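You operate a simulated robot arm through the tools that you are given. There is no shell and no other tool. Be economical: measure what you need, move in short steps, check, and stop when the job is done.

The job below is to be done with a simulated two-armed robot. You get a single attempt, and the scene is never put back.

JOB
Lift off the board in the repair card's row, test its sag, then keep or reject it.
Fine: clamp shut first and left shut; test it on the test rests; under 5 mm goes on the keep shelf, else in the reject drawer; test lever up, drawer shut.

It is judged by the outcome, as a careful person would: the job done as asked, and still so three seconds after it is handed in. It fails if anything else is knocked over, pushed out of place, dropped, spilled or broken.

ROBOT AND FRAMES
Two 7-joint arms with two-finger parallel grippers on one trunk, on a base that drives. Base frame: it is fixed to the floor where the robot stands at the start and does not move with it; the origin is under the middle of the robot, x ahead of it, y to its left, z up. Readings come in m, degrees, newtons and seconds.
The left shoulder is at the start at [0.05, 0.165, 1.23], the right one opposite. With the tool pointing down near the work surface each hand reaches from about 0.1 to 0.66 m from the robot's upright axis, wherever it stands, measured 20 degrees to its own side. Places, roughly: head knob [0.8, -0.3, 1.1]; lift lever [0.7, 0.5, 1]; new board [1, 1, 0.75]; old board [0.75, 2.75, 0.75]; pallet clamp [0.5, 0, 0.8]; row slide [0.7, -0.1, 0.7]; test lever [0.7, 2.1, 1]; test rests [0.6, 2.1, 0.8]. Payload 3.91 kg a hand.
The TCP of each hand is the grasp point between the finger pads, 0.03 m short of the fingertips. In the tool frame z runs along the fingers and y along their closing line. Largest opening 0.11 m; finger width 0.02, thickness 0.01; the body of the gripper, 0.048 by 0.112 m, starts 0.055 m behind the TCP.
Orientation is that of the tool frame in the base frame, as [roll, pitch, yaw] about the fixed x, y, z axes, in that order (R = Rz(yaw) Ry(pitch) Rx(roll)). With the fingers straight down and closing along the base's y, the tool's x points along the base's -x, its y along +y and its z along -z.

CONTROLS
- The arms move only by the tool play_rows. It takes "left_plan", "right_plan" or both (then of equal length, played together; a hand with none holds still); each is a list that holds one entry, the list of rows, each a list of 7 numbers: the shift along the tool's x, y, z in m, then the turn, a rotation vector about the tool's x, y, z in degrees, then the closure in counts, from 0 (fully open) to 255 (shut). In form: [[[dx, dy, dz, ax, ay, az, jaw], ...]]. A call has 1 to 12 rows; each row is the pose to reach, as a shift and turn from the pose commanded when the call began, along the tool's axes at that moment. A row lasts 0.2 s, in which the tool goes at most 0.05 m and 8.6 degrees; a call with a longer step from one row to the next is refused whole, and so is a gripper value outside its range. A pose out of reach is approached as far as the arm can. The call stops where the force on the tool passes 90 N (or 10 N more than at its start, if that is more) or the arm is blocked; 0.2 s more then pass. Each finger travels about 0.045 m/s and halts on what it meets, pressing with about 21 N; the grip force reading is that of the motor and also rises with nothing between the fingers. The clock runs only during rows and for 0.2 s after the last one: add rows that repeat a pose to give the fingers time. It gives the time, the measured TCP pose, the force on the tool (base axes), the opening and the grip force at its end, in the units of the frame above (readings bear some noise), with the torque about the TCP (base axes, N m) and any sound that the robot's microphone picked up.
- Cameras (640 x 400 px; columns grow to the right, rows downward): "scene" is now at [0.108, 0.0329, 1.3952]; the picture's right is [0.36, -0.93, 0.00], its down [-0.56, -0.22, -0.80] and it looks along [0.74, 0.29, -0.60] (base axes); focal length 214 px, centre (320, 200). "left" rides on the left gripper at [0.072, -0.017, -0.103] in its tool frame; the picture's right is [0.23, 0.97, 0.00], its down [-0.76, 0.18, -0.62] and it looks along [-0.61, 0.14, 0.78] (tool axes); focal length 222 px, centre (320, 200). "right" rides on the right gripper at [0.072, 0.017, -0.103] in its tool frame; the picture's right is [-0.23, 0.97, 0.00], its down [-0.76, -0.18, -0.62] and it looks along [-0.61, -0.14, 0.78] (tool axes); focal length 222 px, centre (320, 200). There is no depth. A picture from a camera that has moved, and an enlarged one, comes with that camera's place and axes in the base frame and with its lens.
- camera(camera): a new picture of that camera. It takes no simulated time.
- slide_trunk(by): slides the trunk up (or, below 0, down) by that many m; the arms and the scene camera ride with it, the base frame stays. It gives what a move gives, with no picture.
- steer(legs): drives the robot by 1 to 6 legs, each [ahead, left, turn to the left] in m, m and degrees, along the robot's own axes; the way and the turn of a leg run together, so that a leg with both is an arc; at most 1.5 m and 180 degrees a leg. The arms and the cameras ride along, it lands a little off, and it stops where it bumps. It gives what a move gives.
- turn_head(pan, tilt): turns the head with the scene camera to pan (to the left, within 80 degrees either way) and tilt (down, from -29 to 69), counted from straight ahead of the robot. It gives what a move gives.
- close_up(camera, box): a new picture of the part [left, top, right, bottom] of that camera's present view, enlarged. It takes no simulated time.
- sign_off(): hands the job in; it is judged then, once.

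Work in short steps. Places have to be worked out from the pictures, the camera data and where the tool is seen: move nearer, look again, correct. Check each grasp and each placing, and mend what went wrong. You have 120 turns and 92 pictures in all, those below and enlarged ones among them. Open the grippers and draw the arms clear of the work before you hand the job in, unless the task says otherwise; then end with one line.

The tools are called after "Request:" as a command line: name --argument value ..., lists and objects as JSON in quotes. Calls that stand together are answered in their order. play_rows: Moves the arms, as the interface text tells. Its arguments: {"type":"object","properties":{"left_plan":{"type":"array","items":{"type":"array","items":{"type":"array","items":{"type":"number"}}}},"right_plan":{"type":"array","items":{"type":"array","items":{"type":"array","items":{"type":"number"}}}}},"required":[]} The other tools are called the same way: slide_trunk (by) slides the trunk up or down; steer (legs) drives the base; turn_head (pan, tilt) turns the head that bears the scene camera; camera (camera) takes a picture; close_up (camera, box) takes an enlarged picture of a part of a camera's view; sign_off () hands the job in.

At the start:

```text
clock: 0.0
left_position: [0.3633, 0.4055, 1.2985]
left_tool_rot: [-179.8, 0.1, 180.0]
left_ft_force: [-0.4, 1.0, 0.3]
left_torque: [-0.01, 0.02, -0.01]
left_grip_width: 0.11
left_grasp_force: 0.0
right_position: [0.3512, 0.0239, 1.303]
right_tool_rot: [180.0, 0.0, 179.9]
right_ft_force: [0.0, 0.1, 0.6]
right_torque: [-0.02, -0.02, -0.01]
right_grip_width: 0.11
right_grasp_force: 0.1
trunk travel left (down, up): [-0.45, 0.053]
robot x, y, heading: [0.005, -0.0019, 0.0]
head pan, tilt: [21.4, 37.1]
```

scene: 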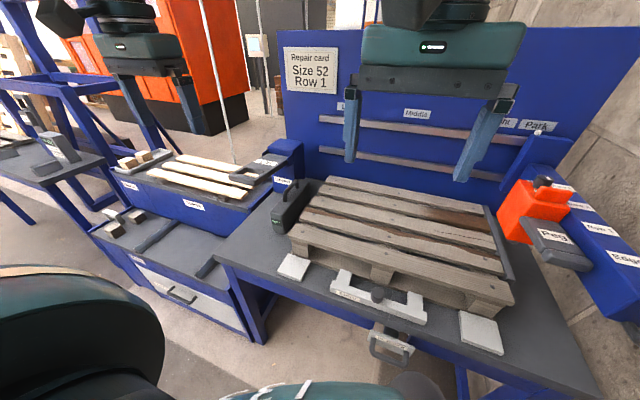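
right: 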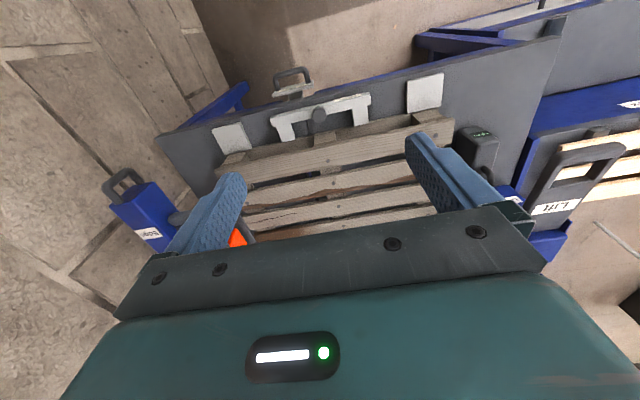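
left: 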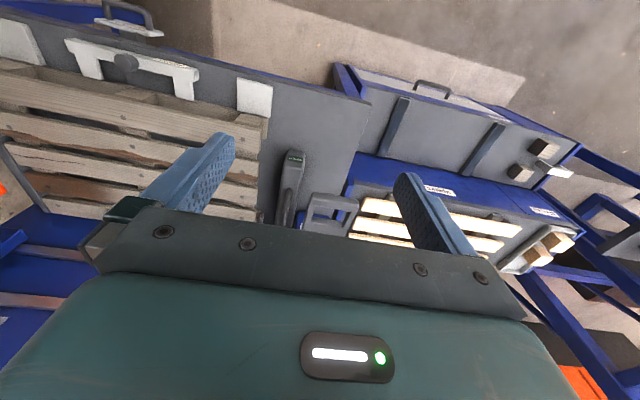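

The repair card reads "Size 52, Row 1". I look closely at the machine: labels, clamp, head and levers.

Request:
close_up --camera "scene" --box '[420, 100, 640, 300]'

Request:
close_up --camera "scene" --box '[250, 160, 530, 370]'

Request:
close_up --camera "scene" --box '[0, 110, 310, 340]'

```text
2.00 times, centred on (530, 200) of scene
camera zoom: at [0.108, 0.0329, 1.3952], right [0.36, -0.93, 0.0], down [-0.56, -0.22, -0.8], along [0.74, 0.29, -0.6], focal length 429 px, centre (-100, 200)
```

zoom: 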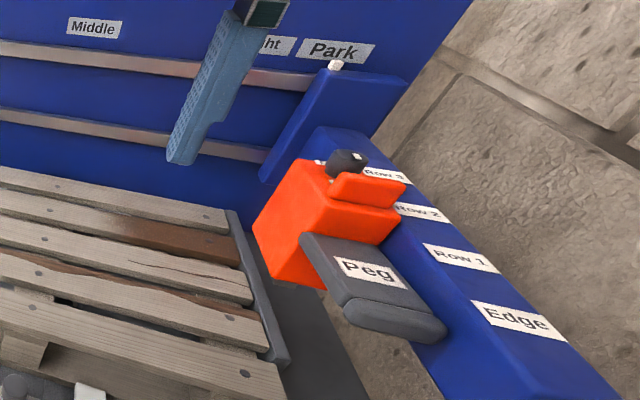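

```text
1.90 times, centred on (390, 265) of scene
camera zoom: at [0.108, 0.0329, 1.3952], right [0.36, -0.93, 0.0], down [-0.56, -0.22, -0.8], along [0.74, 0.29, -0.6], focal length 408 px, centre (187, 76)
```

zoom: 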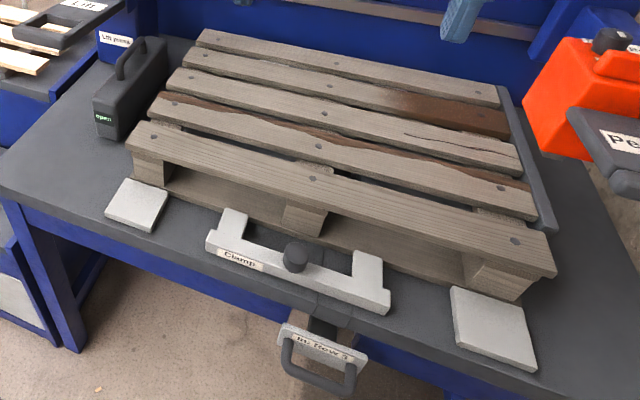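

```text
1.74 times, centred on (155, 225) of scene
camera zoom: at [0.108, 0.0329, 1.3952], right [0.36, -0.93, 0.0], down [-0.56, -0.22, -0.8], along [0.74, 0.29, -0.6], focal length 373 px, centre (607, 156)
```

zoom: 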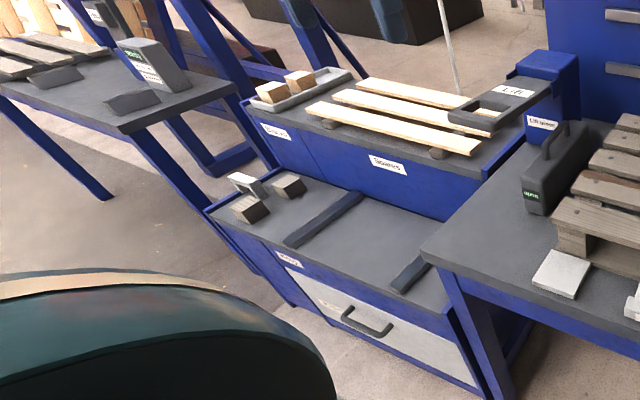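

I need a better view of the head and handle labels; turn the head to the right.

Request:
turn_head --pan -25 --tilt 35

Request:
camera --camera "scene"

Request:
close_up --camera "scene" --box '[220, 60, 440, 200]'

```text
clock: 1.1
left_position: [0.362, 0.406, 1.3]
left_tool_rot: [-179.9, 0.1, -180.0]
left_ft_force: [0.3, -0.1, -0.2]
left_torque: [0.0, 0.0, 0.01]
left_grip_width: 0.1099
left_grasp_force: 0.0
right_position: [0.3509, 0.0246, 1.3028]
right_tool_rot: [-180.0, -0.1, -180.0]
right_ft_force: [-0.4, 0.0, 0.0]
right_torque: [0.0, 0.02, -0.02]
right_grip_width: 0.1098
right_grasp_force: 0.1
trunk travel left (down, up): [-0.45, 0.053]
robot x, y, heading: [-0.004, 0.0002, -0.1]
head pan, tilt: [-25.0, 35.0]
```

```text
85 pictures are left
camera scene: at [0.1069, -0.0359, 1.3984], right [-0.42, -0.91, 0.0], down [-0.52, 0.24, -0.82], along [0.74, -0.35, -0.57], focal length 214 px, centre (320, 200)
```

scene: 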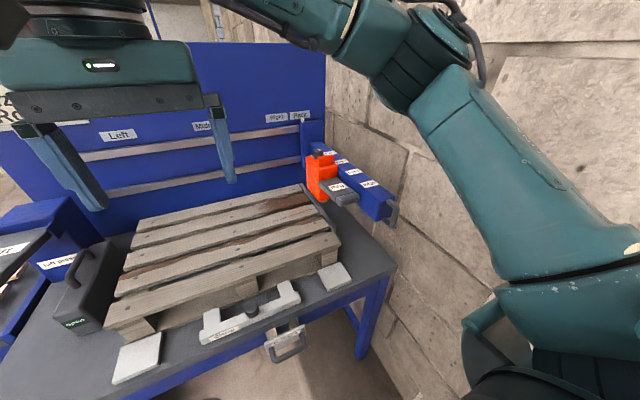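

```text
2.86 times, centred on (330, 130) of scene
camera zoom: at [0.1069, -0.0359, 1.3984], right [-0.42, -0.91, 0.0], down [-0.52, 0.24, -0.82], along [0.74, -0.35, -0.57], focal length 613 px, centre (291, 400)
```

zoom: 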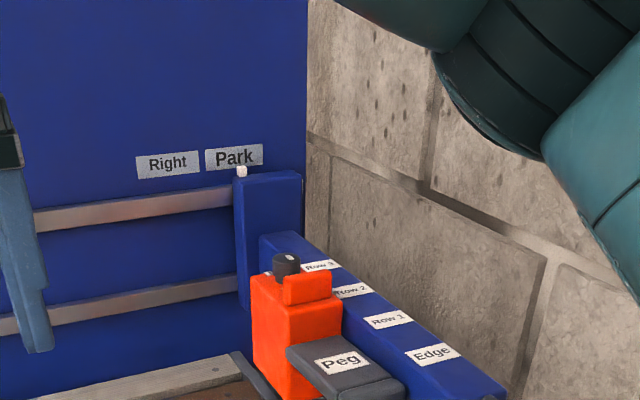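

Request:
close_up --camera "scene" --box '[180, 260, 360, 380]'

Request:
turn_head --pan 45 --tilt 30

Request:
camera --camera "scene"

Request:
close_up --camera "scene" --box '[330, 120, 570, 270]'

```text
3.33 times, centred on (270, 320) of scene
camera zoom: at [0.1069, -0.0359, 1.3984], right [-0.42, -0.91, 0.0], down [-0.52, 0.24, -0.82], along [0.74, -0.35, -0.57], focal length 715 px, centre (487, -200)
```

zoom: 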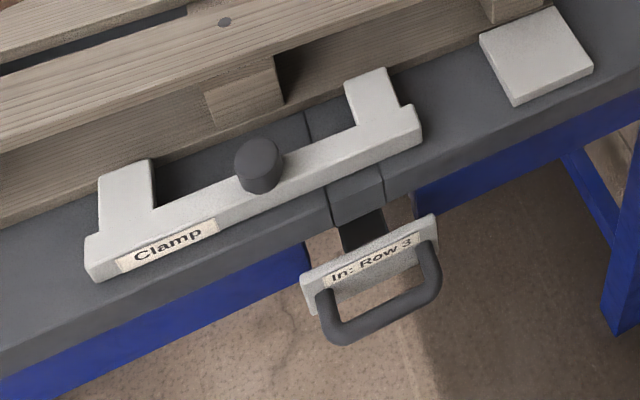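

```text
clock: 2.5
left_position: [0.3628, 0.4052, 1.2991]
left_tool_rot: [-179.8, 0.0, 180.0]
left_ft_force: [-0.2, 0.4, 0.6]
left_torque: [-0.02, 0.02, -0.01]
left_grip_width: 0.11
left_grasp_force: 0.1
right_position: [0.35, 0.0249, 1.303]
right_tool_rot: [-180.0, 0.0, -180.0]
right_ft_force: [-0.4, 0.8, -0.1]
right_torque: [0.01, 0.0, -0.02]
right_grip_width: 0.1099
right_grasp_force: 0.1
trunk travel left (down, up): [-0.45, 0.053]
robot x, y, heading: [-0.0007, 0.0041, 0.2]
head pan, tilt: [45.0, 30.0]
```

```text
82 pictures are left
camera scene: at [0.0911, 0.0651, 1.4061], right [0.71, -0.71, 0.0], down [-0.35, -0.35, -0.87], along [0.61, 0.61, -0.5], focal length 214 px, centre (320, 200)
```

scene: 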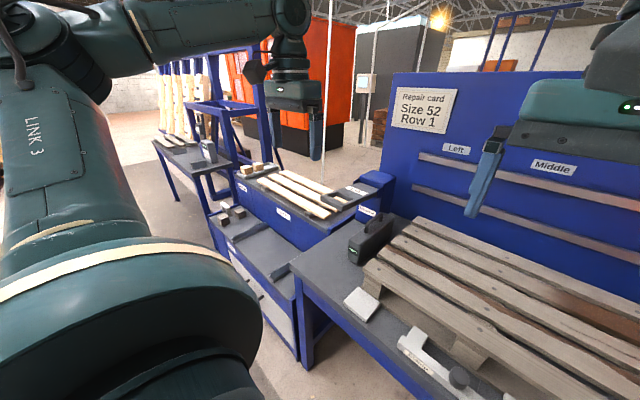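

```text
2.67 times, centred on (450, 195) of scene
camera zoom: at [0.0911, 0.0651, 1.4061], right [0.71, -0.71, 0.0], down [-0.35, -0.35, -0.87], along [0.61, 0.61, -0.5], focal length 572 px, centre (-27, 213)
```

zoom: 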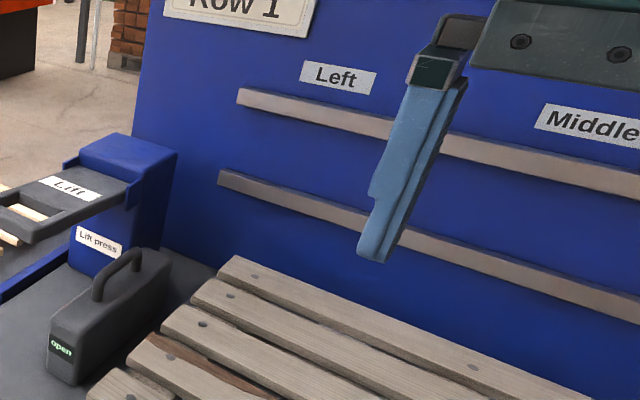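

Request:
close_up --camera "scene" --box '[150, 120, 300, 215]'

Request:
close_up --camera "scene" --box '[200, 170, 350, 330]'

```text
4.21 times, centred on (225, 168) of scene
camera zoom: at [0.0911, 0.0651, 1.4061], right [0.71, -0.71, 0.0], down [-0.35, -0.35, -0.87], along [0.61, 0.61, -0.5], focal length 903 px, centre (720, 337)
```

zoom: 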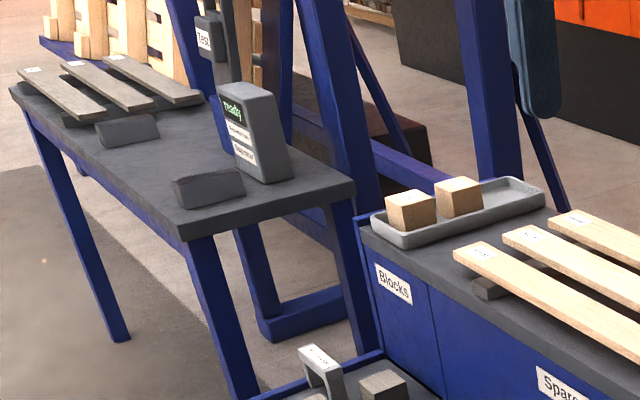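

```text
2.50 times, centred on (275, 250) of scene
camera zoom: at [0.0911, 0.0651, 1.4061], right [0.71, -0.71, 0.0], down [-0.35, -0.35, -0.87], along [0.61, 0.61, -0.5], focal length 536 px, centre (432, 75)
```

zoom: 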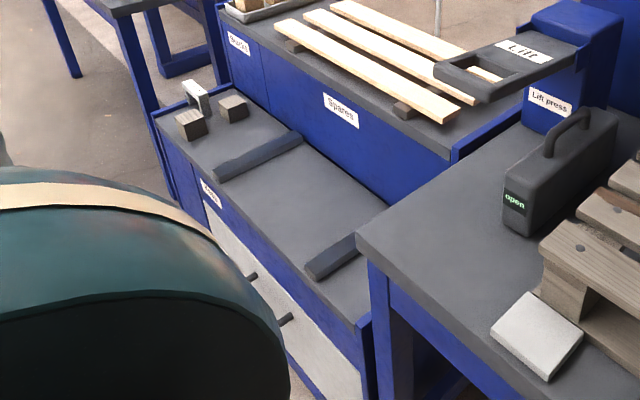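

"In: Row 3" is on the slide handle, with gantry positions Left/Middle/Right/Park and Row 1-3/Edge on the head's beam. I estimate the clamp knob at about [0.48, 0.0, 0.8]; first lower the right hand over it.

Request:
play_rows --right_plan '[[[-0.0113, -0.003, 0.044, 0, 0, 0, 0], [-0.0225, -0.006, 0.088, 0, 0, 0, 0], [-0.034, -0.009, 0.131, 0, 0, 0, 0], [-0.045, -0.012, 0.175, 0, 0, 0, 0], [-0.056, -0.014, 0.219, 0, 0, 0, 0], [-0.0675, -0.017, 0.263, 0, 0, 0, 0], [-0.079, -0.02, 0.306, 0, 0, 0, 0], [-0.09, -0.023, 0.35, 0, 0, 0, 0]]]'

Request:
camera --camera "right"

Request:
turn_head --pan 0 --tilt 45

Request:
camera --camera "scene"

```text
clock: 4.3
left_position: [0.3634, 0.4056, 1.2987]
left_tool_rot: [-180.0, 0.0, -180.0]
left_ft_force: [0.8, 0.0, -0.1]
left_torque: [0.0, 0.02, 0.01]
left_grip_width: 0.1099
left_grasp_force: 0.2
right_position: [0.4406, 0.004, 0.9545]
right_tool_rot: [179.9, -0.1, 180.0]
right_ft_force: [-0.5, -0.3, 0.5]
right_torque: [0.01, 0.01, -0.01]
right_grip_width: 0.1099
right_grasp_force: 0.1
trunk travel left (down, up): [-0.45, 0.053]
robot x, y, heading: [0.0016, -0.0003, -0.1]
head pan, tilt: [45.0, 30.0]
```

```text
78 pictures are left
camera right: at [0.3699, 0.0216, 1.0555], right [0.23, 0.97, 0.0], down [0.76, -0.18, 0.62], along [0.61, -0.14, -0.78], focal length 222 px, centre (320, 200)
```

right: 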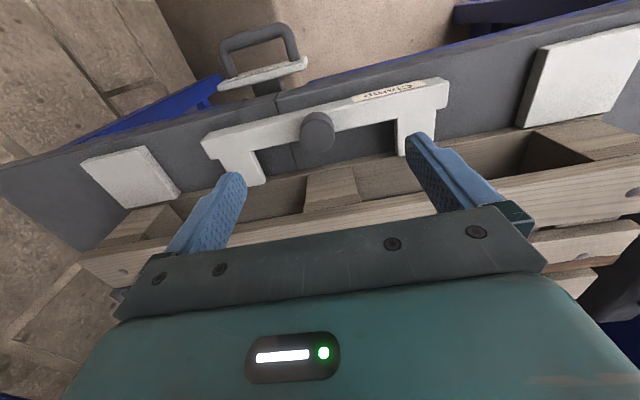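

```text
clock: 5.5
left_position: [0.3626, 0.4048, 1.3002]
left_tool_rot: [-179.9, 0.0, -180.0]
left_ft_force: [-0.2, -0.3, 0.2]
left_torque: [-0.02, -0.04, -0.03]
left_grip_width: 0.1101
left_grasp_force: 0.0
right_position: [0.4413, 0.0056, 0.9547]
right_tool_rot: [180.0, 0.0, 180.0]
right_ft_force: [0.8, 0.5, 0.0]
right_torque: [-0.02, 0.0, 0.01]
right_grip_width: 0.1099
right_grasp_force: 0.0
trunk travel left (down, up): [-0.45, 0.053]
robot x, y, heading: [0.0003, -0.0011, -0.0]
head pan, tilt: [0.0, 45.0]
```

```text
77 pictures are left
camera scene: at [0.1084, 0.0013, 1.3836], right [0.0, -1.0, 0.0], down [-0.71, 0.0, -0.71], along [0.71, 0.0, -0.71], focal length 214 px, centre (320, 200)
```

scene: 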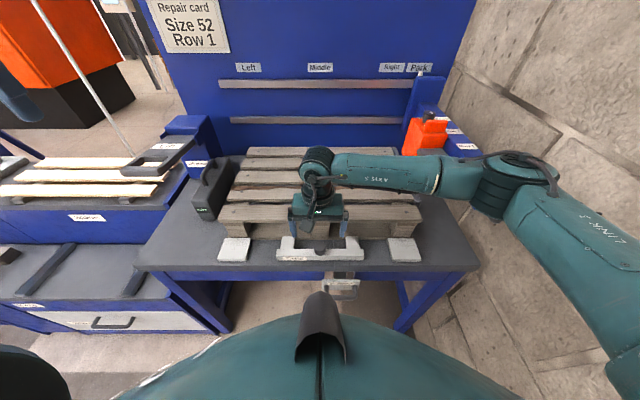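

Request:
close_up --camera "scene" --box '[210, 140, 440, 310]'

```text
2.35 times, centred on (325, 225) of scene
camera zoom: at [0.1084, 0.0013, 1.3836], right [0.0, -1.0, 0.0], down [-0.71, 0.0, -0.71], along [0.71, 0.0, -0.71], focal length 505 px, centre (308, 141)
```

zoom: 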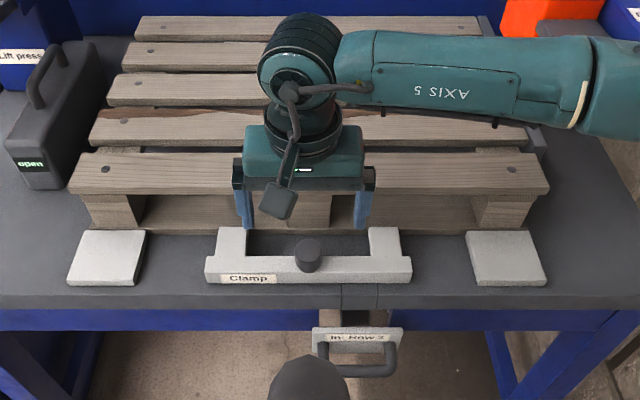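

Triangulation gives the knob about x 0.43–0.46, with uncertain height; I descend a little with the jaws astride and look again.

Request:
play_rows --right_plan '[[[-0.003, -0.003, 0.03, 0, 0, 0, 0], [-0.005, -0.006, 0.06, 0, 0, 0, 0]]]'

Request:
camera --camera "right"

Request:
close_up --camera "scene" --box '[210, 140, 440, 310]'

```text
clock: 6.1
left_position: [0.3622, 0.4061, 1.2994]
left_tool_rot: [-180.0, -0.1, 179.9]
left_ft_force: [-0.1, 0.1, 0.6]
left_torque: [-0.01, 0.05, 0.02]
left_grip_width: 0.1102
left_grasp_force: 0.1
right_position: [0.4469, -0.0033, 0.8947]
right_tool_rot: [180.0, 0.1, -179.9]
right_ft_force: [0.6, 0.5, 0.0]
right_torque: [0.03, 0.0, 0.0]
right_grip_width: 0.1099
right_grasp_force: 0.1
trunk travel left (down, up): [-0.45, 0.053]
robot x, y, heading: [-0.0016, -0.0007, 0.1]
head pan, tilt: [0.0, 45.0]
```

```text
75 pictures are left
camera right: at [0.3742, 0.0138, 0.9966], right [0.23, 0.97, 0.0], down [0.76, -0.18, 0.62], along [0.61, -0.14, -0.78], focal length 222 px, centre (320, 200)
```

right: 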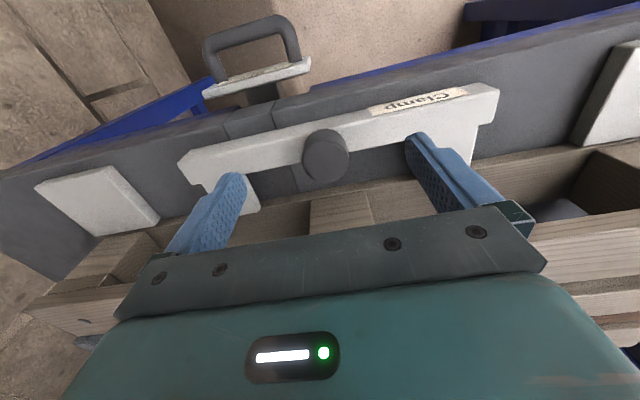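

```text
2.35 times, centred on (325, 225) of scene
camera zoom: at [0.1085, 0.0012, 1.3836], right [0.0, -1.0, 0.0], down [-0.71, 0.0, -0.71], along [0.71, 0.0, -0.71], focal length 505 px, centre (308, 141)
```

zoom: 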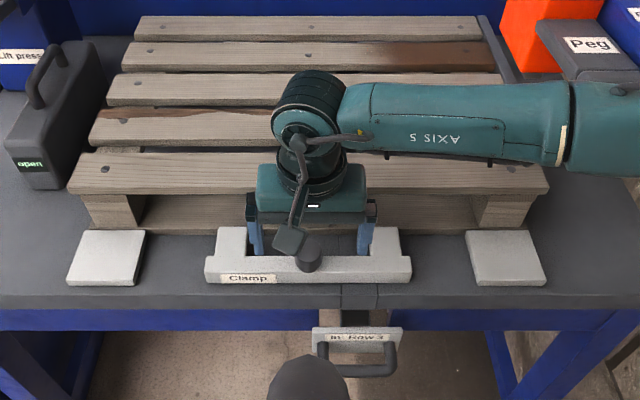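

Knob top now triangulates at about [0.437, 0.003, 0.88]. Centre on it, lower to z 0.862, close and check.

Request:
play_rows --right_plan '[[[0.008, 0.004, 0.015, 0, 0, 0, 0], [0.009, 0.005, 0.03, 0, 0, 0, 0], [0.009, 0.005, 0.03, 0, 0, 0, 120], [0.009, 0.005, 0.03, 0, 0, 0, 255], [0.009, 0.005, 0.03, 0, 0, 0, 255], [0.009, 0.005, 0.03, 0, 0, 0, 255], [0.009, 0.005, 0.03, 0, 0, 0, 255]]]'

Request:
camera --camera "right"

```text
clock: 7.7
left_position: [0.3628, 0.4042, 1.2991]
left_tool_rot: [180.0, 0.1, -179.9]
left_ft_force: [0.3, 0.3, 1.5]
left_torque: [0.01, -0.06, -0.02]
left_grip_width: 0.11
left_grasp_force: 0.1
right_position: [0.4371, -0.0, 0.8636]
right_tool_rot: [-179.9, 0.0, 179.9]
right_ft_force: [-0.2, -1.2, 1.5]
right_torque: [-0.1, 0.11, -0.04]
right_grip_width: 0.0327
right_grasp_force: 29.4
trunk travel left (down, up): [-0.45, 0.053]
robot x, y, heading: [0.0012, 0.0007, 0.2]
head pan, tilt: [0.0, 45.0]
```

```text
73 pictures are left
camera right: at [0.3647, 0.017, 0.9659], right [0.23, 0.97, 0.0], down [0.76, -0.18, 0.62], along [0.61, -0.14, -0.78], focal length 222 px, centre (320, 200)
```

right: 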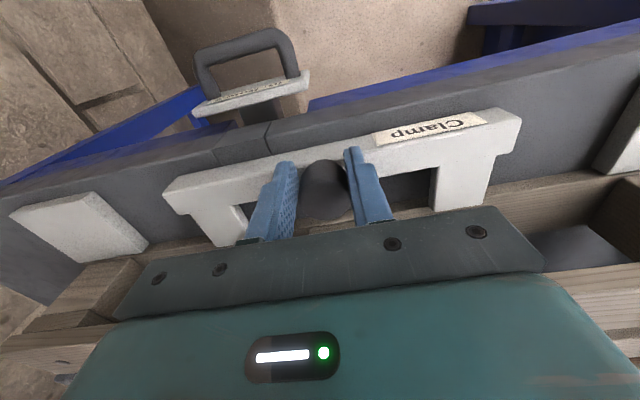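

Knob is gripped (33 mm). Push the clamp toward the pallet (+x).

Request:
play_rows --right_plan '[[[-0.015, 0, 0, 0, 0, 0, 255], [-0.03, 0, 0, 0, 0, 0, 255], [-0.045, 0, 0, 0, 0, 0, 255], [-0.06, 0, 0, 0, 0, 0, 255]]]'

Request:
close_up --camera "scene" --box '[190, 140, 440, 310]'

```text
clock: 8.7
left_position: [0.3562, 0.4033, 1.3015]
left_tool_rot: [180.0, 0.2, -179.9]
left_ft_force: [0.3, -0.7, 0.6]
left_torque: [0.02, -0.03, -0.02]
left_grip_width: 0.1101
left_grasp_force: 0.0
right_position: [0.4844, 0.0001, 0.8614]
right_tool_rot: [-179.6, -1.0, -179.6]
right_ft_force: [-49.0, -18.9, 6.0]
right_torque: [0.9, 0.53, -0.23]
right_grip_width: 0.0336
right_grasp_force: 46.7
trunk travel left (down, up): [-0.45, 0.053]
robot x, y, heading: [-0.0006, 0.002, 0.1]
head pan, tilt: [0.0, 45.0]
```

```text
2.35 times, centred on (315, 225) of scene
camera zoom: at [0.101, -0.0011, 1.384], right [0.0, -1.0, 0.0], down [-0.7, 0.0, -0.71], along [0.71, 0.0, -0.7], focal length 505 px, centre (332, 141)
```

zoom: 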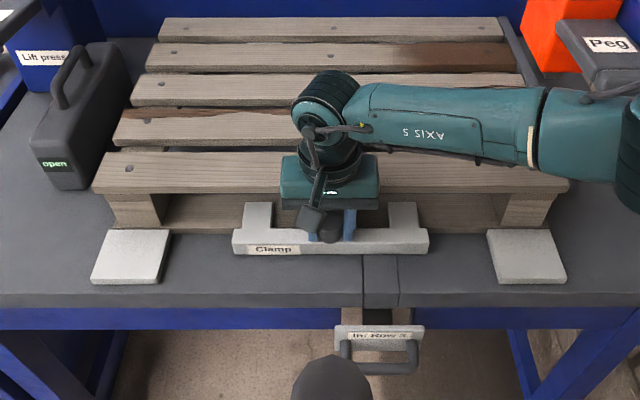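

The clamp moved ~5 cm but the box still shows "open". Push further.

Request:
play_rows --right_plan '[[[-0.012, 0, 0, 0, 0, 0, 255], [-0.024, 0, 0, 0, 0, 0, 255], [-0.036, 0, 0, 0, 0, 0, 255], [-0.036, 0, 0, 0, 0, 0, 255]]]'

Request:
close_up --camera "scene" --box '[190, 140, 440, 310]'

```text
clock: 9.3
left_position: [0.3584, 0.4031, 1.3023]
left_tool_rot: [180.0, 0.2, 179.9]
left_ft_force: [0.5, 0.5, 0.4]
left_torque: [0.01, 0.04, 0.0]
left_grip_width: 0.11
left_grasp_force: 0.1
right_position: [0.5001, 0.0011, 0.8604]
right_tool_rot: [-179.2, -2.4, -179.8]
right_ft_force: [-35.8, -17.3, 32.9]
right_torque: [-0.07, -0.52, -0.29]
right_grip_width: 0.0332
right_grasp_force: 45.2
trunk travel left (down, up): [-0.45, 0.053]
robot x, y, heading: [-0.0016, 0.0009, -0.2]
head pan, tilt: [0.0, 45.0]
stopped in row 3 (right hand): the force on the tool passed its limit at 101 N (the readings are from after the stop); the commanded pose is now the measured one
```

```text
2.35 times, centred on (315, 225) of scene
camera zoom: at [0.1013, -0.0013, 1.3849], right [0.0, -1.0, 0.0], down [-0.7, 0.0, -0.71], along [0.71, 0.0, -0.7], focal length 505 px, centre (332, 141)
```

zoom: 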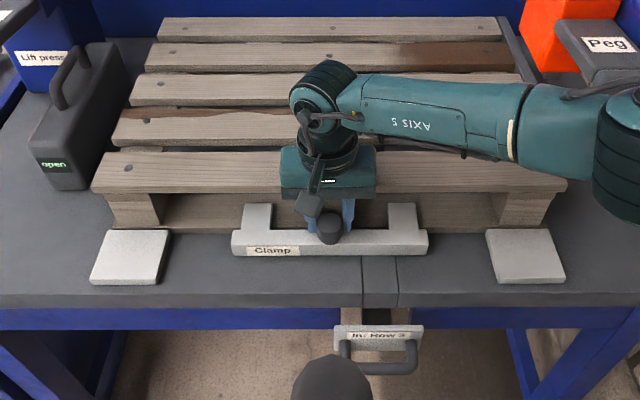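

Request:
camera --camera "right"

Request:
camera --camera "left"

```text
70 pictures are left
camera right: at [0.4333, 0.0183, 0.9651], right [0.22, 0.97, -0.02], down [0.79, -0.17, 0.59], along [0.57, -0.15, -0.8], focal length 222 px, centre (320, 200)
```

right: 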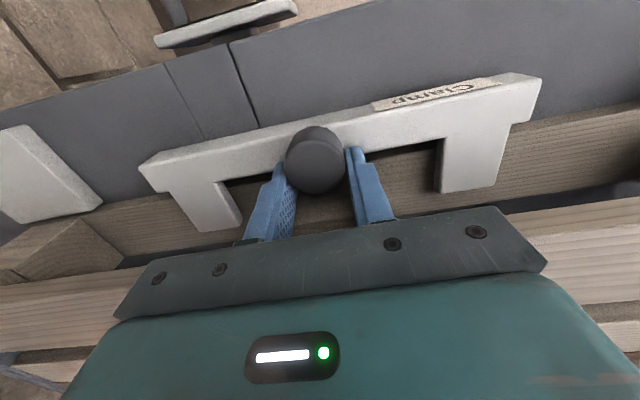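

```text
69 pictures are left
camera left: at [0.2843, 0.3858, 1.4053], right [-0.23, 0.97, 0.0], down [0.76, 0.18, 0.63], along [0.61, 0.14, -0.78], focal length 222 px, centre (320, 200)
```

left: 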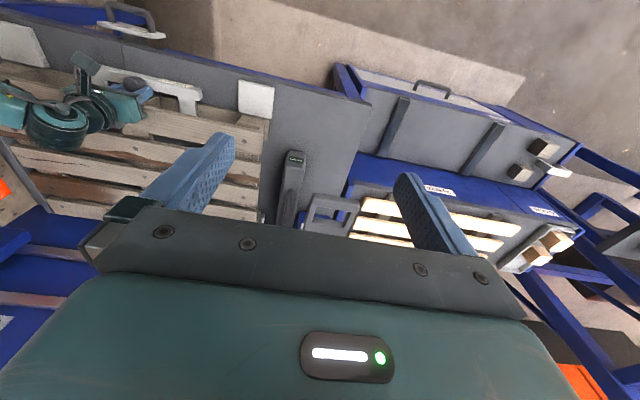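

The jaws slipped past the knob after it had moved ~4 cm, so I'll release, go behind the knob with closed fingers and push it squarely.

Request:
play_rows --right_plan '[[[0, 0, 0, 0, -2.4, 0, 120], [0, 0, 0, 0, -2.4, 0, 60], [0, 0, -0.045, 0, -2.4, 0, 60], [0.02, 0, -0.085, 0, -2.4, 0, 200], [0.06, 0, -0.085, 0, -2.4, 0, 255], [0.073, 0, -0.06, 0, -2.4, 0, 255], [0.073, 0, -0.03, 0, -2.4, 0, 255], [0.073, 0, 0.0, 0, -2.4, 0, 255]]]'

Request:
camera --camera "right"

```text
clock: 11.1
left_position: [0.3626, 0.4055, 1.299]
left_tool_rot: [-179.8, 0.1, 179.9]
left_ft_force: [-0.4, 0.5, 0.4]
left_torque: [-0.03, 0.03, -0.02]
left_grip_width: 0.1101
left_grasp_force: 0.0
right_position: [0.4331, -0.0004, 0.8591]
right_tool_rot: [-179.4, 0.5, -179.9]
right_ft_force: [0.7, 0.6, -0.4]
right_torque: [-0.02, 0.02, -0.02]
right_grip_width: 0.0
right_grasp_force: 21.0
trunk travel left (down, up): [-0.45, 0.053]
robot x, y, heading: [0.001, 0.0032, -0.1]
head pan, tilt: [0.0, 45.0]
```

```text
68 pictures are left
camera right: at [0.3609, 0.0177, 0.9598], right [0.22, 0.97, -0.01], down [0.76, -0.17, 0.63], along [0.61, -0.15, -0.78], focal length 222 px, centre (320, 200)
```

right: 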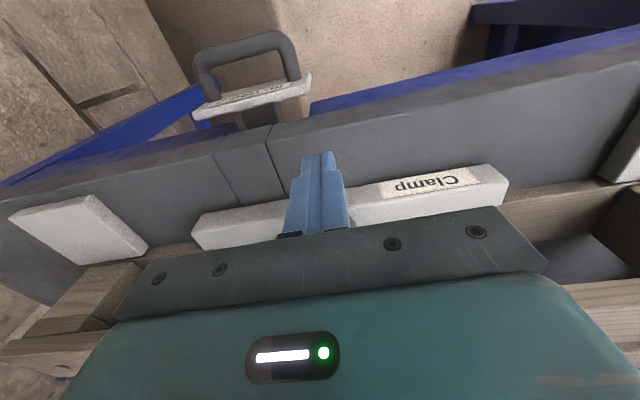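

Closed fingers stand behind the knob. Push forward steadily.

Request:
play_rows --right_plan '[[[-0.015, 0, 0, 0, 0, 0, 255], [-0.03, 0, 0, 0, 0, 0, 255], [-0.04, 0, 0, 0, 0, 0, 255], [-0.05, 0, 0, 0, 0, 0, 255], [-0.06, 0, 0, 0, 0, 0, 255], [-0.07, 0, 0, 0, 0, 0, 255]]]'

Request:
close_up --camera "scene" --box '[190, 140, 440, 310]'

```text
clock: 12.2
left_position: [0.3619, 0.4034, 1.2992]
left_tool_rot: [-179.8, -0.1, 179.9]
left_ft_force: [0.3, -0.1, -0.7]
left_torque: [0.0, 0.03, 0.0]
left_grip_width: 0.11
left_grasp_force: 0.1
right_position: [0.4622, 0.0043, 0.8551]
right_tool_rot: [-178.8, -3.2, -178.9]
right_ft_force: [-33.6, -9.6, 15.0]
right_torque: [-0.02, -0.43, -0.23]
right_grip_width: 0.0
right_grasp_force: 21.2
trunk travel left (down, up): [-0.45, 0.053]
robot x, y, heading: [-0.0025, 0.0012, -0.2]
head pan, tilt: [0.0, 45.0]
stopped in row 5 (right hand): the force on the tool passed its limit at 97 N (the readings are from after the stop); the commanded pose is now the measured one
```

```text
2.35 times, centred on (315, 225) of scene
camera zoom: at [0.1048, -0.0001, 1.3838], right [0.0, -1.0, 0.0], down [-0.71, 0.0, -0.71], along [0.71, 0.0, -0.71], focal length 505 px, centre (332, 141)
```

zoom: 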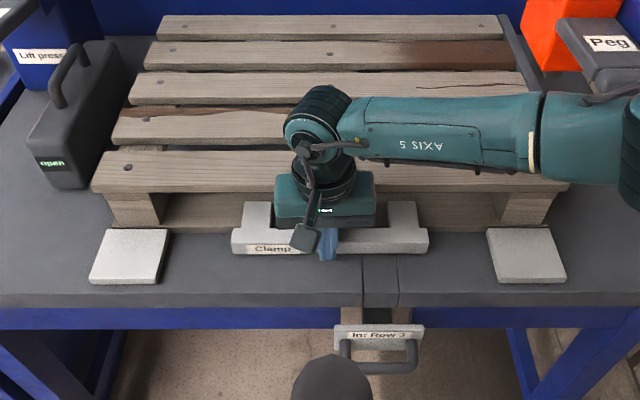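

The clamp seems at its stop, but the box still says "open". Back the hand off and look closely at both.

Request:
play_rows --right_plan '[[[0.02, 0, 0, 0, 0, 0, 255], [0.03, 0, -0.045, 0, -3, 0, 255], [0.03, 0, -0.09, 0, -3, 0, 150], [0.03, -0.03, -0.13, 0, -3, 0, 0], [0.03, -0.07, -0.15, 0, -3, 0, 0], [0.03, -0.115, -0.16, 0, -3, 0, 0], [0.03, -0.16, -0.17, 0, -3, 0, 0], [0.03, -0.2, -0.18, 0, -3, 0, 0]]]'

Request:
close_up --camera "scene" --box '[180, 120, 320, 240]'

Request:
close_up --camera "scene" --box '[240, 180, 420, 310]'

```text
clock: 14.0
left_position: [0.3629, 0.4038, 1.2989]
left_tool_rot: [-180.0, 0.0, 180.0]
left_ft_force: [0.3, -0.1, -0.4]
left_torque: [0.01, -0.02, 0.01]
left_grip_width: 0.1102
left_grasp_force: 0.1
right_position: [0.448, -0.1952, 1.0421]
right_tool_rot: [-179.0, 0.7, -178.9]
right_ft_force: [-0.2, 0.8, -0.7]
right_torque: [0.04, -0.02, 0.01]
right_grip_width: 0.1101
right_grasp_force: 0.0
trunk travel left (down, up): [-0.45, 0.053]
robot x, y, heading: [0.0002, -0.004, 0.1]
head pan, tilt: [0.0, 45.0]
```

```text
3.33 times, centred on (250, 180) of scene
camera zoom: at [0.1062, -0.0002, 1.3836], right [0.0, -1.0, 0.0], down [-0.71, 0.0, -0.71], along [0.71, 0.0, -0.71], focal length 715 px, centre (553, 267)
```

zoom: 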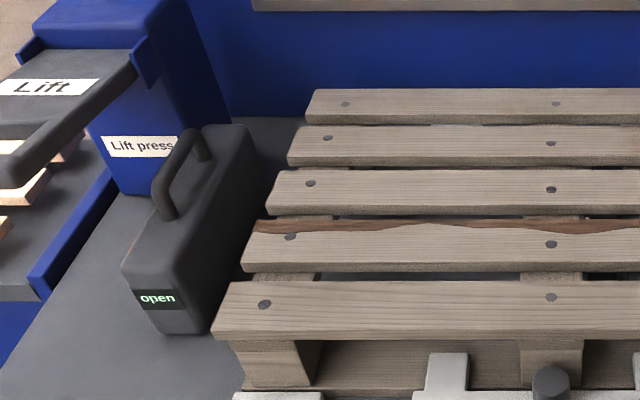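

```text
3.08 times, centred on (330, 245) of scene
camera zoom: at [0.1062, -0.0002, 1.3836], right [0.0, -1.0, 0.0], down [-0.71, 0.0, -0.71], along [0.71, 0.0, -0.71], focal length 660 px, centre (289, 62)
```

zoom: 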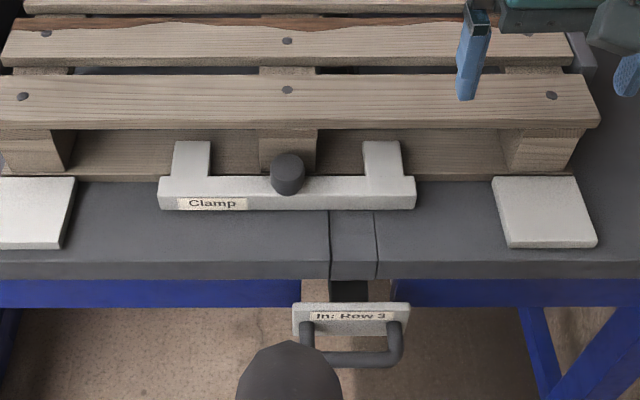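

Request:
close_up --camera "scene" --box '[280, 205, 370, 265]'

Request:
camera --camera "right"

```text
6.67 times, centred on (325, 235) of scene
camera zoom: at [0.1062, -0.0002, 1.3836], right [0.0, -1.0, 0.0], down [-0.71, 0.0, -0.71], along [0.71, 0.0, -0.71], focal length 1430 px, centre (287, -33)
```

zoom: 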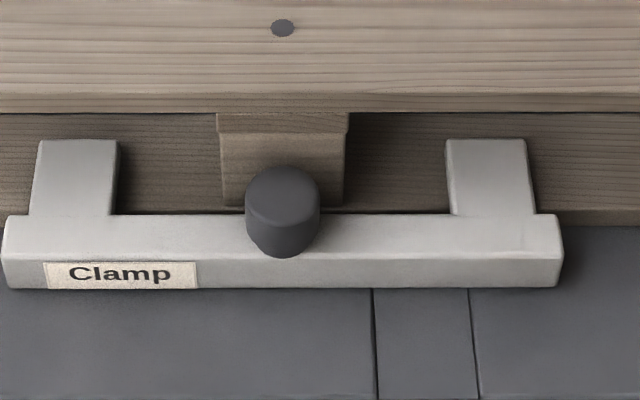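

```text
63 pictures are left
camera right: at [0.3748, -0.1777, 1.1414], right [0.21, 0.98, -0.02], down [0.76, -0.15, 0.64], along [0.62, -0.15, -0.77], focal length 222 px, centre (320, 200)
```

right: 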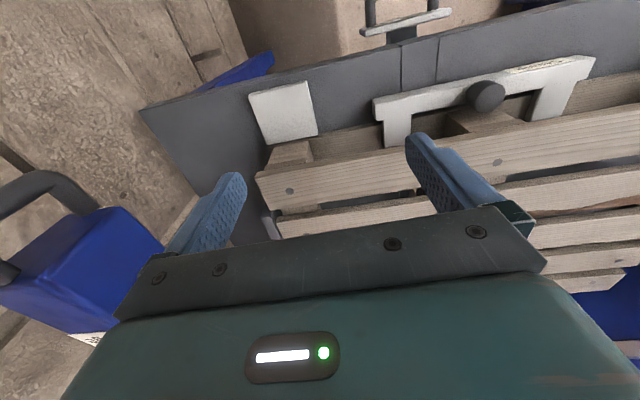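

The bar is nearly against the bottom deck with only a shadow gap, yet "open" shows. I'll regrip the knob and see whether it turns or presses down.

Request:
play_rows --right_plan '[[[-0.01, 0.045, 0, 0, 0, 0.5, 60], [-0.02, 0.09, 0.01, 0, 0, 1, 60], [-0.03, 0.135, 0.03, 0, 0, 1, 60], [-0.038, 0.175, 0.055, 0, 0, 1, 60], [-0.038, 0.198, 0.09, 0, 0, 1, 60], [-0.038, 0.198, 0.135, 0, 0, 1, 60], [-0.038, 0.198, 0.178, 0, 0, 1, 60], [-0.038, 0.198, 0.178, 0, 0, 1, 255], [-0.038, 0.198, 0.178, 0, 0, 1, 255], [-0.038, 0.198, 0.178, 0, 0, 1, 255]]]'

Request:
camera --camera "right"

```text
refused: row 3 steps farther than a row can; nothing moved
```

```text
62 pictures are left
camera right: at [0.3748, -0.1777, 1.1414], right [0.21, 0.98, -0.02], down [0.76, -0.15, 0.64], along [0.62, -0.15, -0.77], focal length 222 px, centre (320, 200)
```

right: 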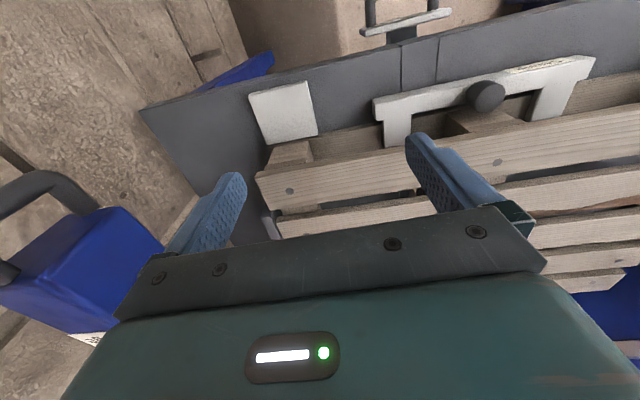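

A step was slightly too long; retry with smaller ones.

Request:
play_rows --right_plan '[[[-0.01, 0.04, 0, 0, 0, 0.5, 60], [-0.02, 0.08, 0.01, 0, 0, 1, 60], [-0.03, 0.12, 0.025, 0, 0, 1, 60], [-0.038, 0.16, 0.045, 0, 0, 1, 60], [-0.038, 0.19, 0.08, 0, 0, 1, 60], [-0.038, 0.198, 0.125, 0, 0, 1, 60], [-0.038, 0.198, 0.17, 0, 0, 1, 60], [-0.038, 0.198, 0.178, 0, 0, 1, 60], [-0.038, 0.198, 0.178, 0, 0, 1, 255], [-0.038, 0.198, 0.178, 0, 0, 1, 255], [-0.038, 0.198, 0.178, 0, 0, 1, 255]]]'

Request:
camera --camera "right"

```text
clock: 16.4
left_position: [0.3601, 0.4051, 1.2988]
left_tool_rot: [-179.9, 0.1, 179.9]
left_ft_force: [0.0, -0.2, 0.4]
left_torque: [-0.04, 0.02, -0.03]
left_grip_width: 0.1102
left_grasp_force: 0.0
right_position: [0.4842, 0.0, 0.8592]
right_tool_rot: [-179.1, 0.9, 179.9]
right_ft_force: [-2.0, 8.1, 17.0]
right_torque: [1.63, 0.18, -0.26]
right_grip_width: 0.0346
right_grasp_force: 20.3
trunk travel left (down, up): [-0.45, 0.053]
robot x, y, heading: [-0.001, 0.0029, -0.2]
head pan, tilt: [0.0, 45.0]
```

```text
61 pictures are left
camera right: at [0.4111, 0.0192, 0.96], right [0.23, 0.97, -0.01], down [0.75, -0.17, 0.64], along [0.62, -0.16, -0.77], focal length 222 px, centre (320, 200)
```

right: 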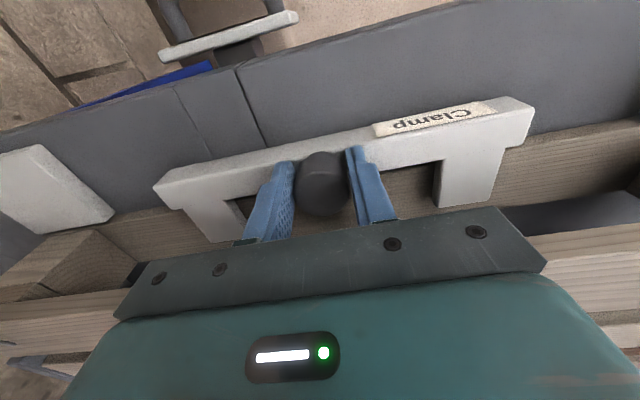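

Gripped. Now press down gently and look at the display.

Request:
play_rows --right_plan '[[[0, 0, 0.008, 0, 0, 0, 255], [0, 0, 0.016, 0, 0, 0, 255], [0, 0, 0.024, 0, 0, 0, 255]]]'

Request:
close_up --camera "scene" --box '[190, 150, 430, 300]'

```text
clock: 17.0
left_position: [0.3566, 0.4001, 1.3007]
left_tool_rot: [-179.9, 0.2, 179.7]
left_ft_force: [-0.8, -0.1, -0.6]
left_torque: [0.0, 0.03, 0.0]
left_grip_width: 0.1101
left_grasp_force: 0.0
right_position: [0.485, -0.0011, 0.8591]
right_tool_rot: [-179.4, 0.8, 179.7]
right_ft_force: [-26.3, -21.5, 46.7]
right_torque: [1.47, 2.07, 0.17]
right_grip_width: 0.0341
right_grasp_force: 45.5
trunk travel left (down, up): [-0.45, 0.053]
robot x, y, heading: [-0.0023, -0.0042, -0.4]
head pan, tilt: [0.0, 45.0]
stopped in row 2 (right hand): the force on the tool passed its limit at 98 N (the readings are from after the stop); the commanded pose is now the measured one
```

```text
2.67 times, centred on (310, 225) of scene
camera zoom: at [0.1001, -0.0033, 1.3841], right [-0.01, -1.0, 0.0], down [-0.7, 0.01, -0.71], along [0.71, 0.0, -0.7], focal length 572 px, centre (347, 133)
```

zoom: 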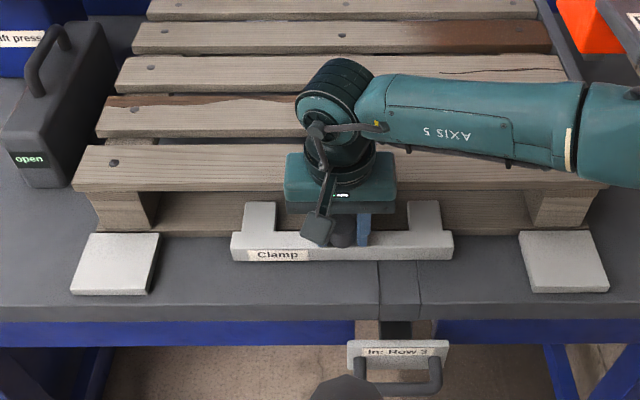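

No downward travel (fingertips rest on the bar). Try twisting the knob gently.

Request:
play_rows --right_plan '[[[0, 0, -0.004, 0, 0, 8, 255], [0, 0, -0.004, 0, 0, 16, 255], [0, 0, -0.004, 0, 0, 24, 255], [0, 0, -0.004, 0, 0, 32, 255], [0, 0, -0.004, 0, 0, 40, 255]]]'

Request:
close_up --camera "scene" --box '[190, 150, 430, 300]'

```text
clock: 18.2
left_position: [0.3558, 0.4028, 1.3009]
left_tool_rot: [-180.0, 0.2, 179.7]
left_ft_force: [-0.1, 0.0, -0.4]
left_torque: [0.0, 0.02, 0.0]
left_grip_width: 0.11
left_grasp_force: 0.0
right_position: [0.4852, 0.0024, 0.8592]
right_tool_rot: [179.9, 1.5, 140.2]
right_ft_force: [-20.3, -5.5, 31.8]
right_torque: [-1.12, -0.74, 1.68]
right_grip_width: 0.0334
right_grasp_force: 45.1
trunk travel left (down, up): [-0.45, 0.053]
robot x, y, heading: [-0.0023, -0.0011, -0.3]
head pan, tilt: [0.0, 45.0]
```

```text
2.67 times, centred on (310, 225) of scene
camera zoom: at [0.1009, -0.0004, 1.3841], right [0.0, -1.0, 0.0], down [-0.7, 0.0, -0.71], along [0.71, 0.0, -0.7], focal length 572 px, centre (347, 133)
```

zoom: 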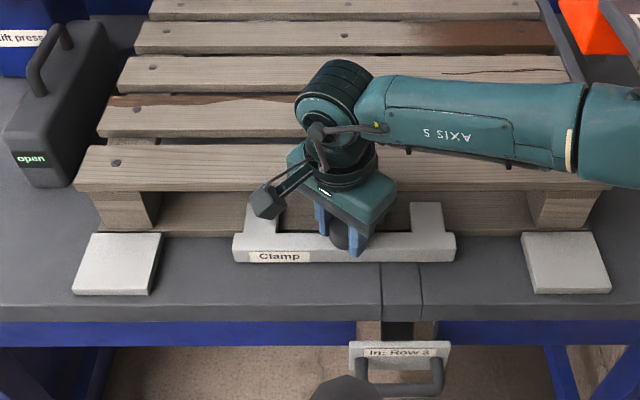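

Twisting just slips round the knob, so it's not a screw. I'll straighten, regrip slightly higher (tips clear of the bar) and push in again, holding the push while looking.

Request:
play_rows --right_plan '[[[0, 0, -0.012, 0, 0, 0, 100], [0, 0, -0.012, 0, 0, -8, 100], [0, 0, -0.012, 0, 0, -16, 100], [0, 0, -0.012, 0, 0, -24, 100], [0, 0, -0.012, 0, 0, -32, 100], [0, 0, -0.012, 0, 0, -40, 100], [0, 0, -0.012, 0, 0, -40, 255], [0, 0, -0.012, 0, 0, -40, 255], [0, 0, -0.012, 0, 0, -40, 255]]]'

Request:
play_rows --right_plan '[[[-0.008, 0, 0, 0, 0, 0, 255], [-0.016, 0, 0, 0, 0, 0, 255], [-0.022, 0, 0, 0, 0, 0, 255]]]'

Request:
close_up --camera "scene" --box '[190, 150, 430, 300]'

```text
clock: 20.2
left_position: [0.3618, 0.4017, 1.2987]
left_tool_rot: [180.0, 0.0, 179.8]
left_ft_force: [0.2, 0.0, 0.6]
left_torque: [0.01, 0.01, -0.01]
left_grip_width: 0.11
left_grasp_force: 0.1
right_position: [0.4891, 0.0004, 0.8705]
right_tool_rot: [-179.2, 1.1, 179.8]
right_ft_force: [1.6, -7.4, 2.8]
right_torque: [0.44, -0.04, 0.12]
right_grip_width: 0.0337
right_grasp_force: 39.1
trunk travel left (down, up): [-0.45, 0.053]
robot x, y, heading: [-0.0044, 0.0003, -0.4]
head pan, tilt: [0.0, 45.0]
```

```text
clock: 21.0
left_position: [0.3568, 0.4014, 1.3015]
left_tool_rot: [-179.9, 0.2, 179.9]
left_ft_force: [0.9, 0.4, 0.1]
left_torque: [0.0, 0.01, 0.02]
left_grip_width: 0.11
left_grasp_force: 0.0
right_position: [0.5016, 0.0007, 0.8688]
right_tool_rot: [-179.0, 0.2, 180.0]
right_ft_force: [-47.5, -16.5, -4.6]
right_torque: [0.75, -0.24, -0.92]
right_grip_width: 0.0332
right_grasp_force: 45.5
trunk travel left (down, up): [-0.45, 0.053]
robot x, y, heading: [-0.0003, 0.0008, 0.1]
head pan, tilt: [0.0, 45.0]
```

```text
2.67 times, centred on (310, 225) of scene
camera zoom: at [0.101, -0.0019, 1.3837], right [0.0, -1.0, 0.0], down [-0.7, 0.0, -0.71], along [0.71, 0.0, -0.7], focal length 572 px, centre (347, 133)
```

zoom: 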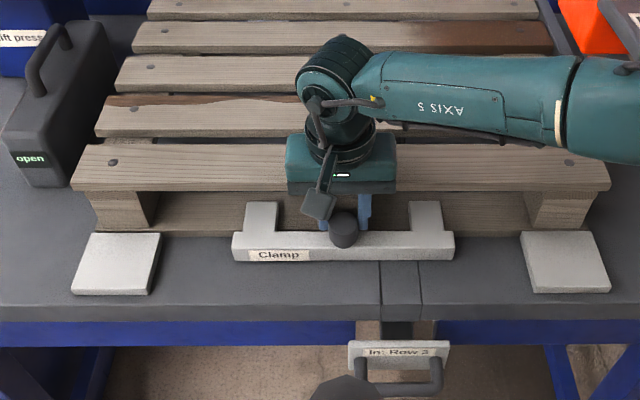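

Still at a hard stop. I release, raise the hand and lower the trunk for a low-angle look at the clamp and the box.

Request:
play_rows --right_plan '[[[0.012, 0, 0, 0, 0, 0, 100], [0.012, 0, -0.005, 0, 0, 0, 40], [0.012, 0, -0.05, 0, 0, 0, 0], [0.03, -0.03, -0.085, 0, 0, 0, 0], [0.06, -0.06, -0.11, 0, 0, 0, 0], [0.09, -0.09, -0.135, 0, 0, 0, 0], [0.12, -0.12, -0.16, 0, 0, 0, 0], [0.14, -0.15, -0.195, 0, 0, 0, 0], [0.16, -0.18, -0.225, 0, 0, 0, 0], [0.18, -0.2, -0.26, 0, 0, 0, 0], [0.18, -0.22, -0.3, 0, 0, 0, 0], [0.18, -0.22, -0.34, 0, 0, 0, 0]]]'

Request:
slide_trunk --by -0.35

Request:
turn_head --pan 15 --tilt 22

Request:
camera --camera "scene"

```text
refused: row 8 steps farther than a row can; nothing moved
```

```text
clock: 21.6
left_position: [0.3575, 0.4009, 1.2884]
left_tool_rot: [-179.9, 0.2, 179.7]
left_ft_force: [1.1, 0.7, -0.4]
left_torque: [-0.02, 0.03, -0.01]
left_grip_width: 0.11
left_grasp_force: 0.1
right_position: [0.502, 0.0006, 0.8687]
right_tool_rot: [-179.0, -0.1, 180.0]
right_ft_force: [-34.7, -16.9, 37.0]
right_torque: [-0.02, 0.37, -0.4]
right_grip_width: 0.0332
right_grasp_force: 45.4
trunk travel left (down, up): [-0.437, 0.066]
robot x, y, heading: [-0.0019, -0.0014, -0.2]
head pan, tilt: [0.0, 45.0]
stopped: the force on the tool passed its limit at 99 N (the readings are from after the stop); the commanded pose is now the measured one
```

```text
clock: 22.5
left_position: [0.3545, 0.4009, 1.2887]
left_tool_rot: [179.9, 0.4, 179.8]
left_ft_force: [-0.6, 0.7, 0.5]
left_torque: [0.01, -0.02, 0.0]
left_grip_width: 0.1099
left_grasp_force: 0.1
right_position: [0.5032, 0.0, 0.8684]
right_tool_rot: [-179.0, 0.3, -180.0]
right_ft_force: [-39.7, -20.1, 46.0]
right_torque: [1.02, -0.3, -0.54]
right_grip_width: 0.0327
right_grasp_force: 44.7
trunk travel left (down, up): [-0.437, 0.066]
robot x, y, heading: [-0.0005, -0.0017, -0.3]
head pan, tilt: [15.0, 22.0]
```

```text
57 pictures are left
camera scene: at [0.1057, 0.0211, 1.4067], right [0.25, -0.97, 0.0], down [-0.36, -0.09, -0.93], along [0.9, 0.24, -0.37], focal length 214 px, centre (320, 200)
```

scene: 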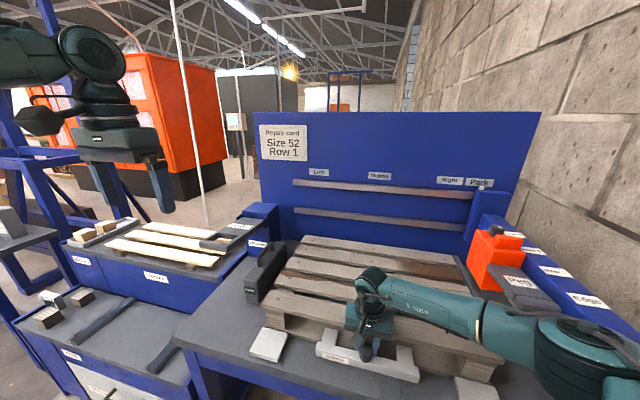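

My batch partly ran while still gripping; the trunk stopped harmlessly. Release and raise the hand with legal steps.

Request:
play_rows --right_plan '[[[0.012, 0, 0, 0, 0, 0, 100], [0.012, 0, -0.005, 0, 0, 0, 40], [0.012, 0, -0.05, 0, 0, 0, 0], [0.03, -0.025, -0.085, 0, 0, 0, 0], [0.055, -0.05, -0.115, 0, 0, 0, 0], [0.08, -0.075, -0.145, 0, 0, 0, 0], [0.105, -0.1, -0.175, 0, 0, 0, 0], [0.13, -0.125, -0.205, 0, 0, 0, 0], [0.155, -0.15, -0.235, 0, 0, 0, 0], [0.175, -0.165, -0.275, 0, 0, 0, 0], [0.18, -0.18, -0.32, 0, 0, 0, 0], [0.18, -0.18, -0.365, 0, 0, 0, 0]]]'

```text
clock: 25.1
left_position: [0.362, 0.4035, 1.285]
left_tool_rot: [-179.8, -0.1, 179.8]
left_ft_force: [0.2, 0.3, -1.0]
left_torque: [-0.01, -0.03, -0.02]
left_grip_width: 0.1102
left_grasp_force: 0.1
right_position: [0.3228, -0.1716, 1.2297]
right_tool_rot: [-179.0, 0.3, 179.9]
right_ft_force: [0.6, 0.8, 0.3]
right_torque: [0.01, 0.01, 0.0]
right_grip_width: 0.1101
right_grasp_force: 0.1
trunk travel left (down, up): [-0.437, 0.066]
robot x, y, heading: [-0.0056, -0.002, -0.3]
head pan, tilt: [15.0, 22.0]
```

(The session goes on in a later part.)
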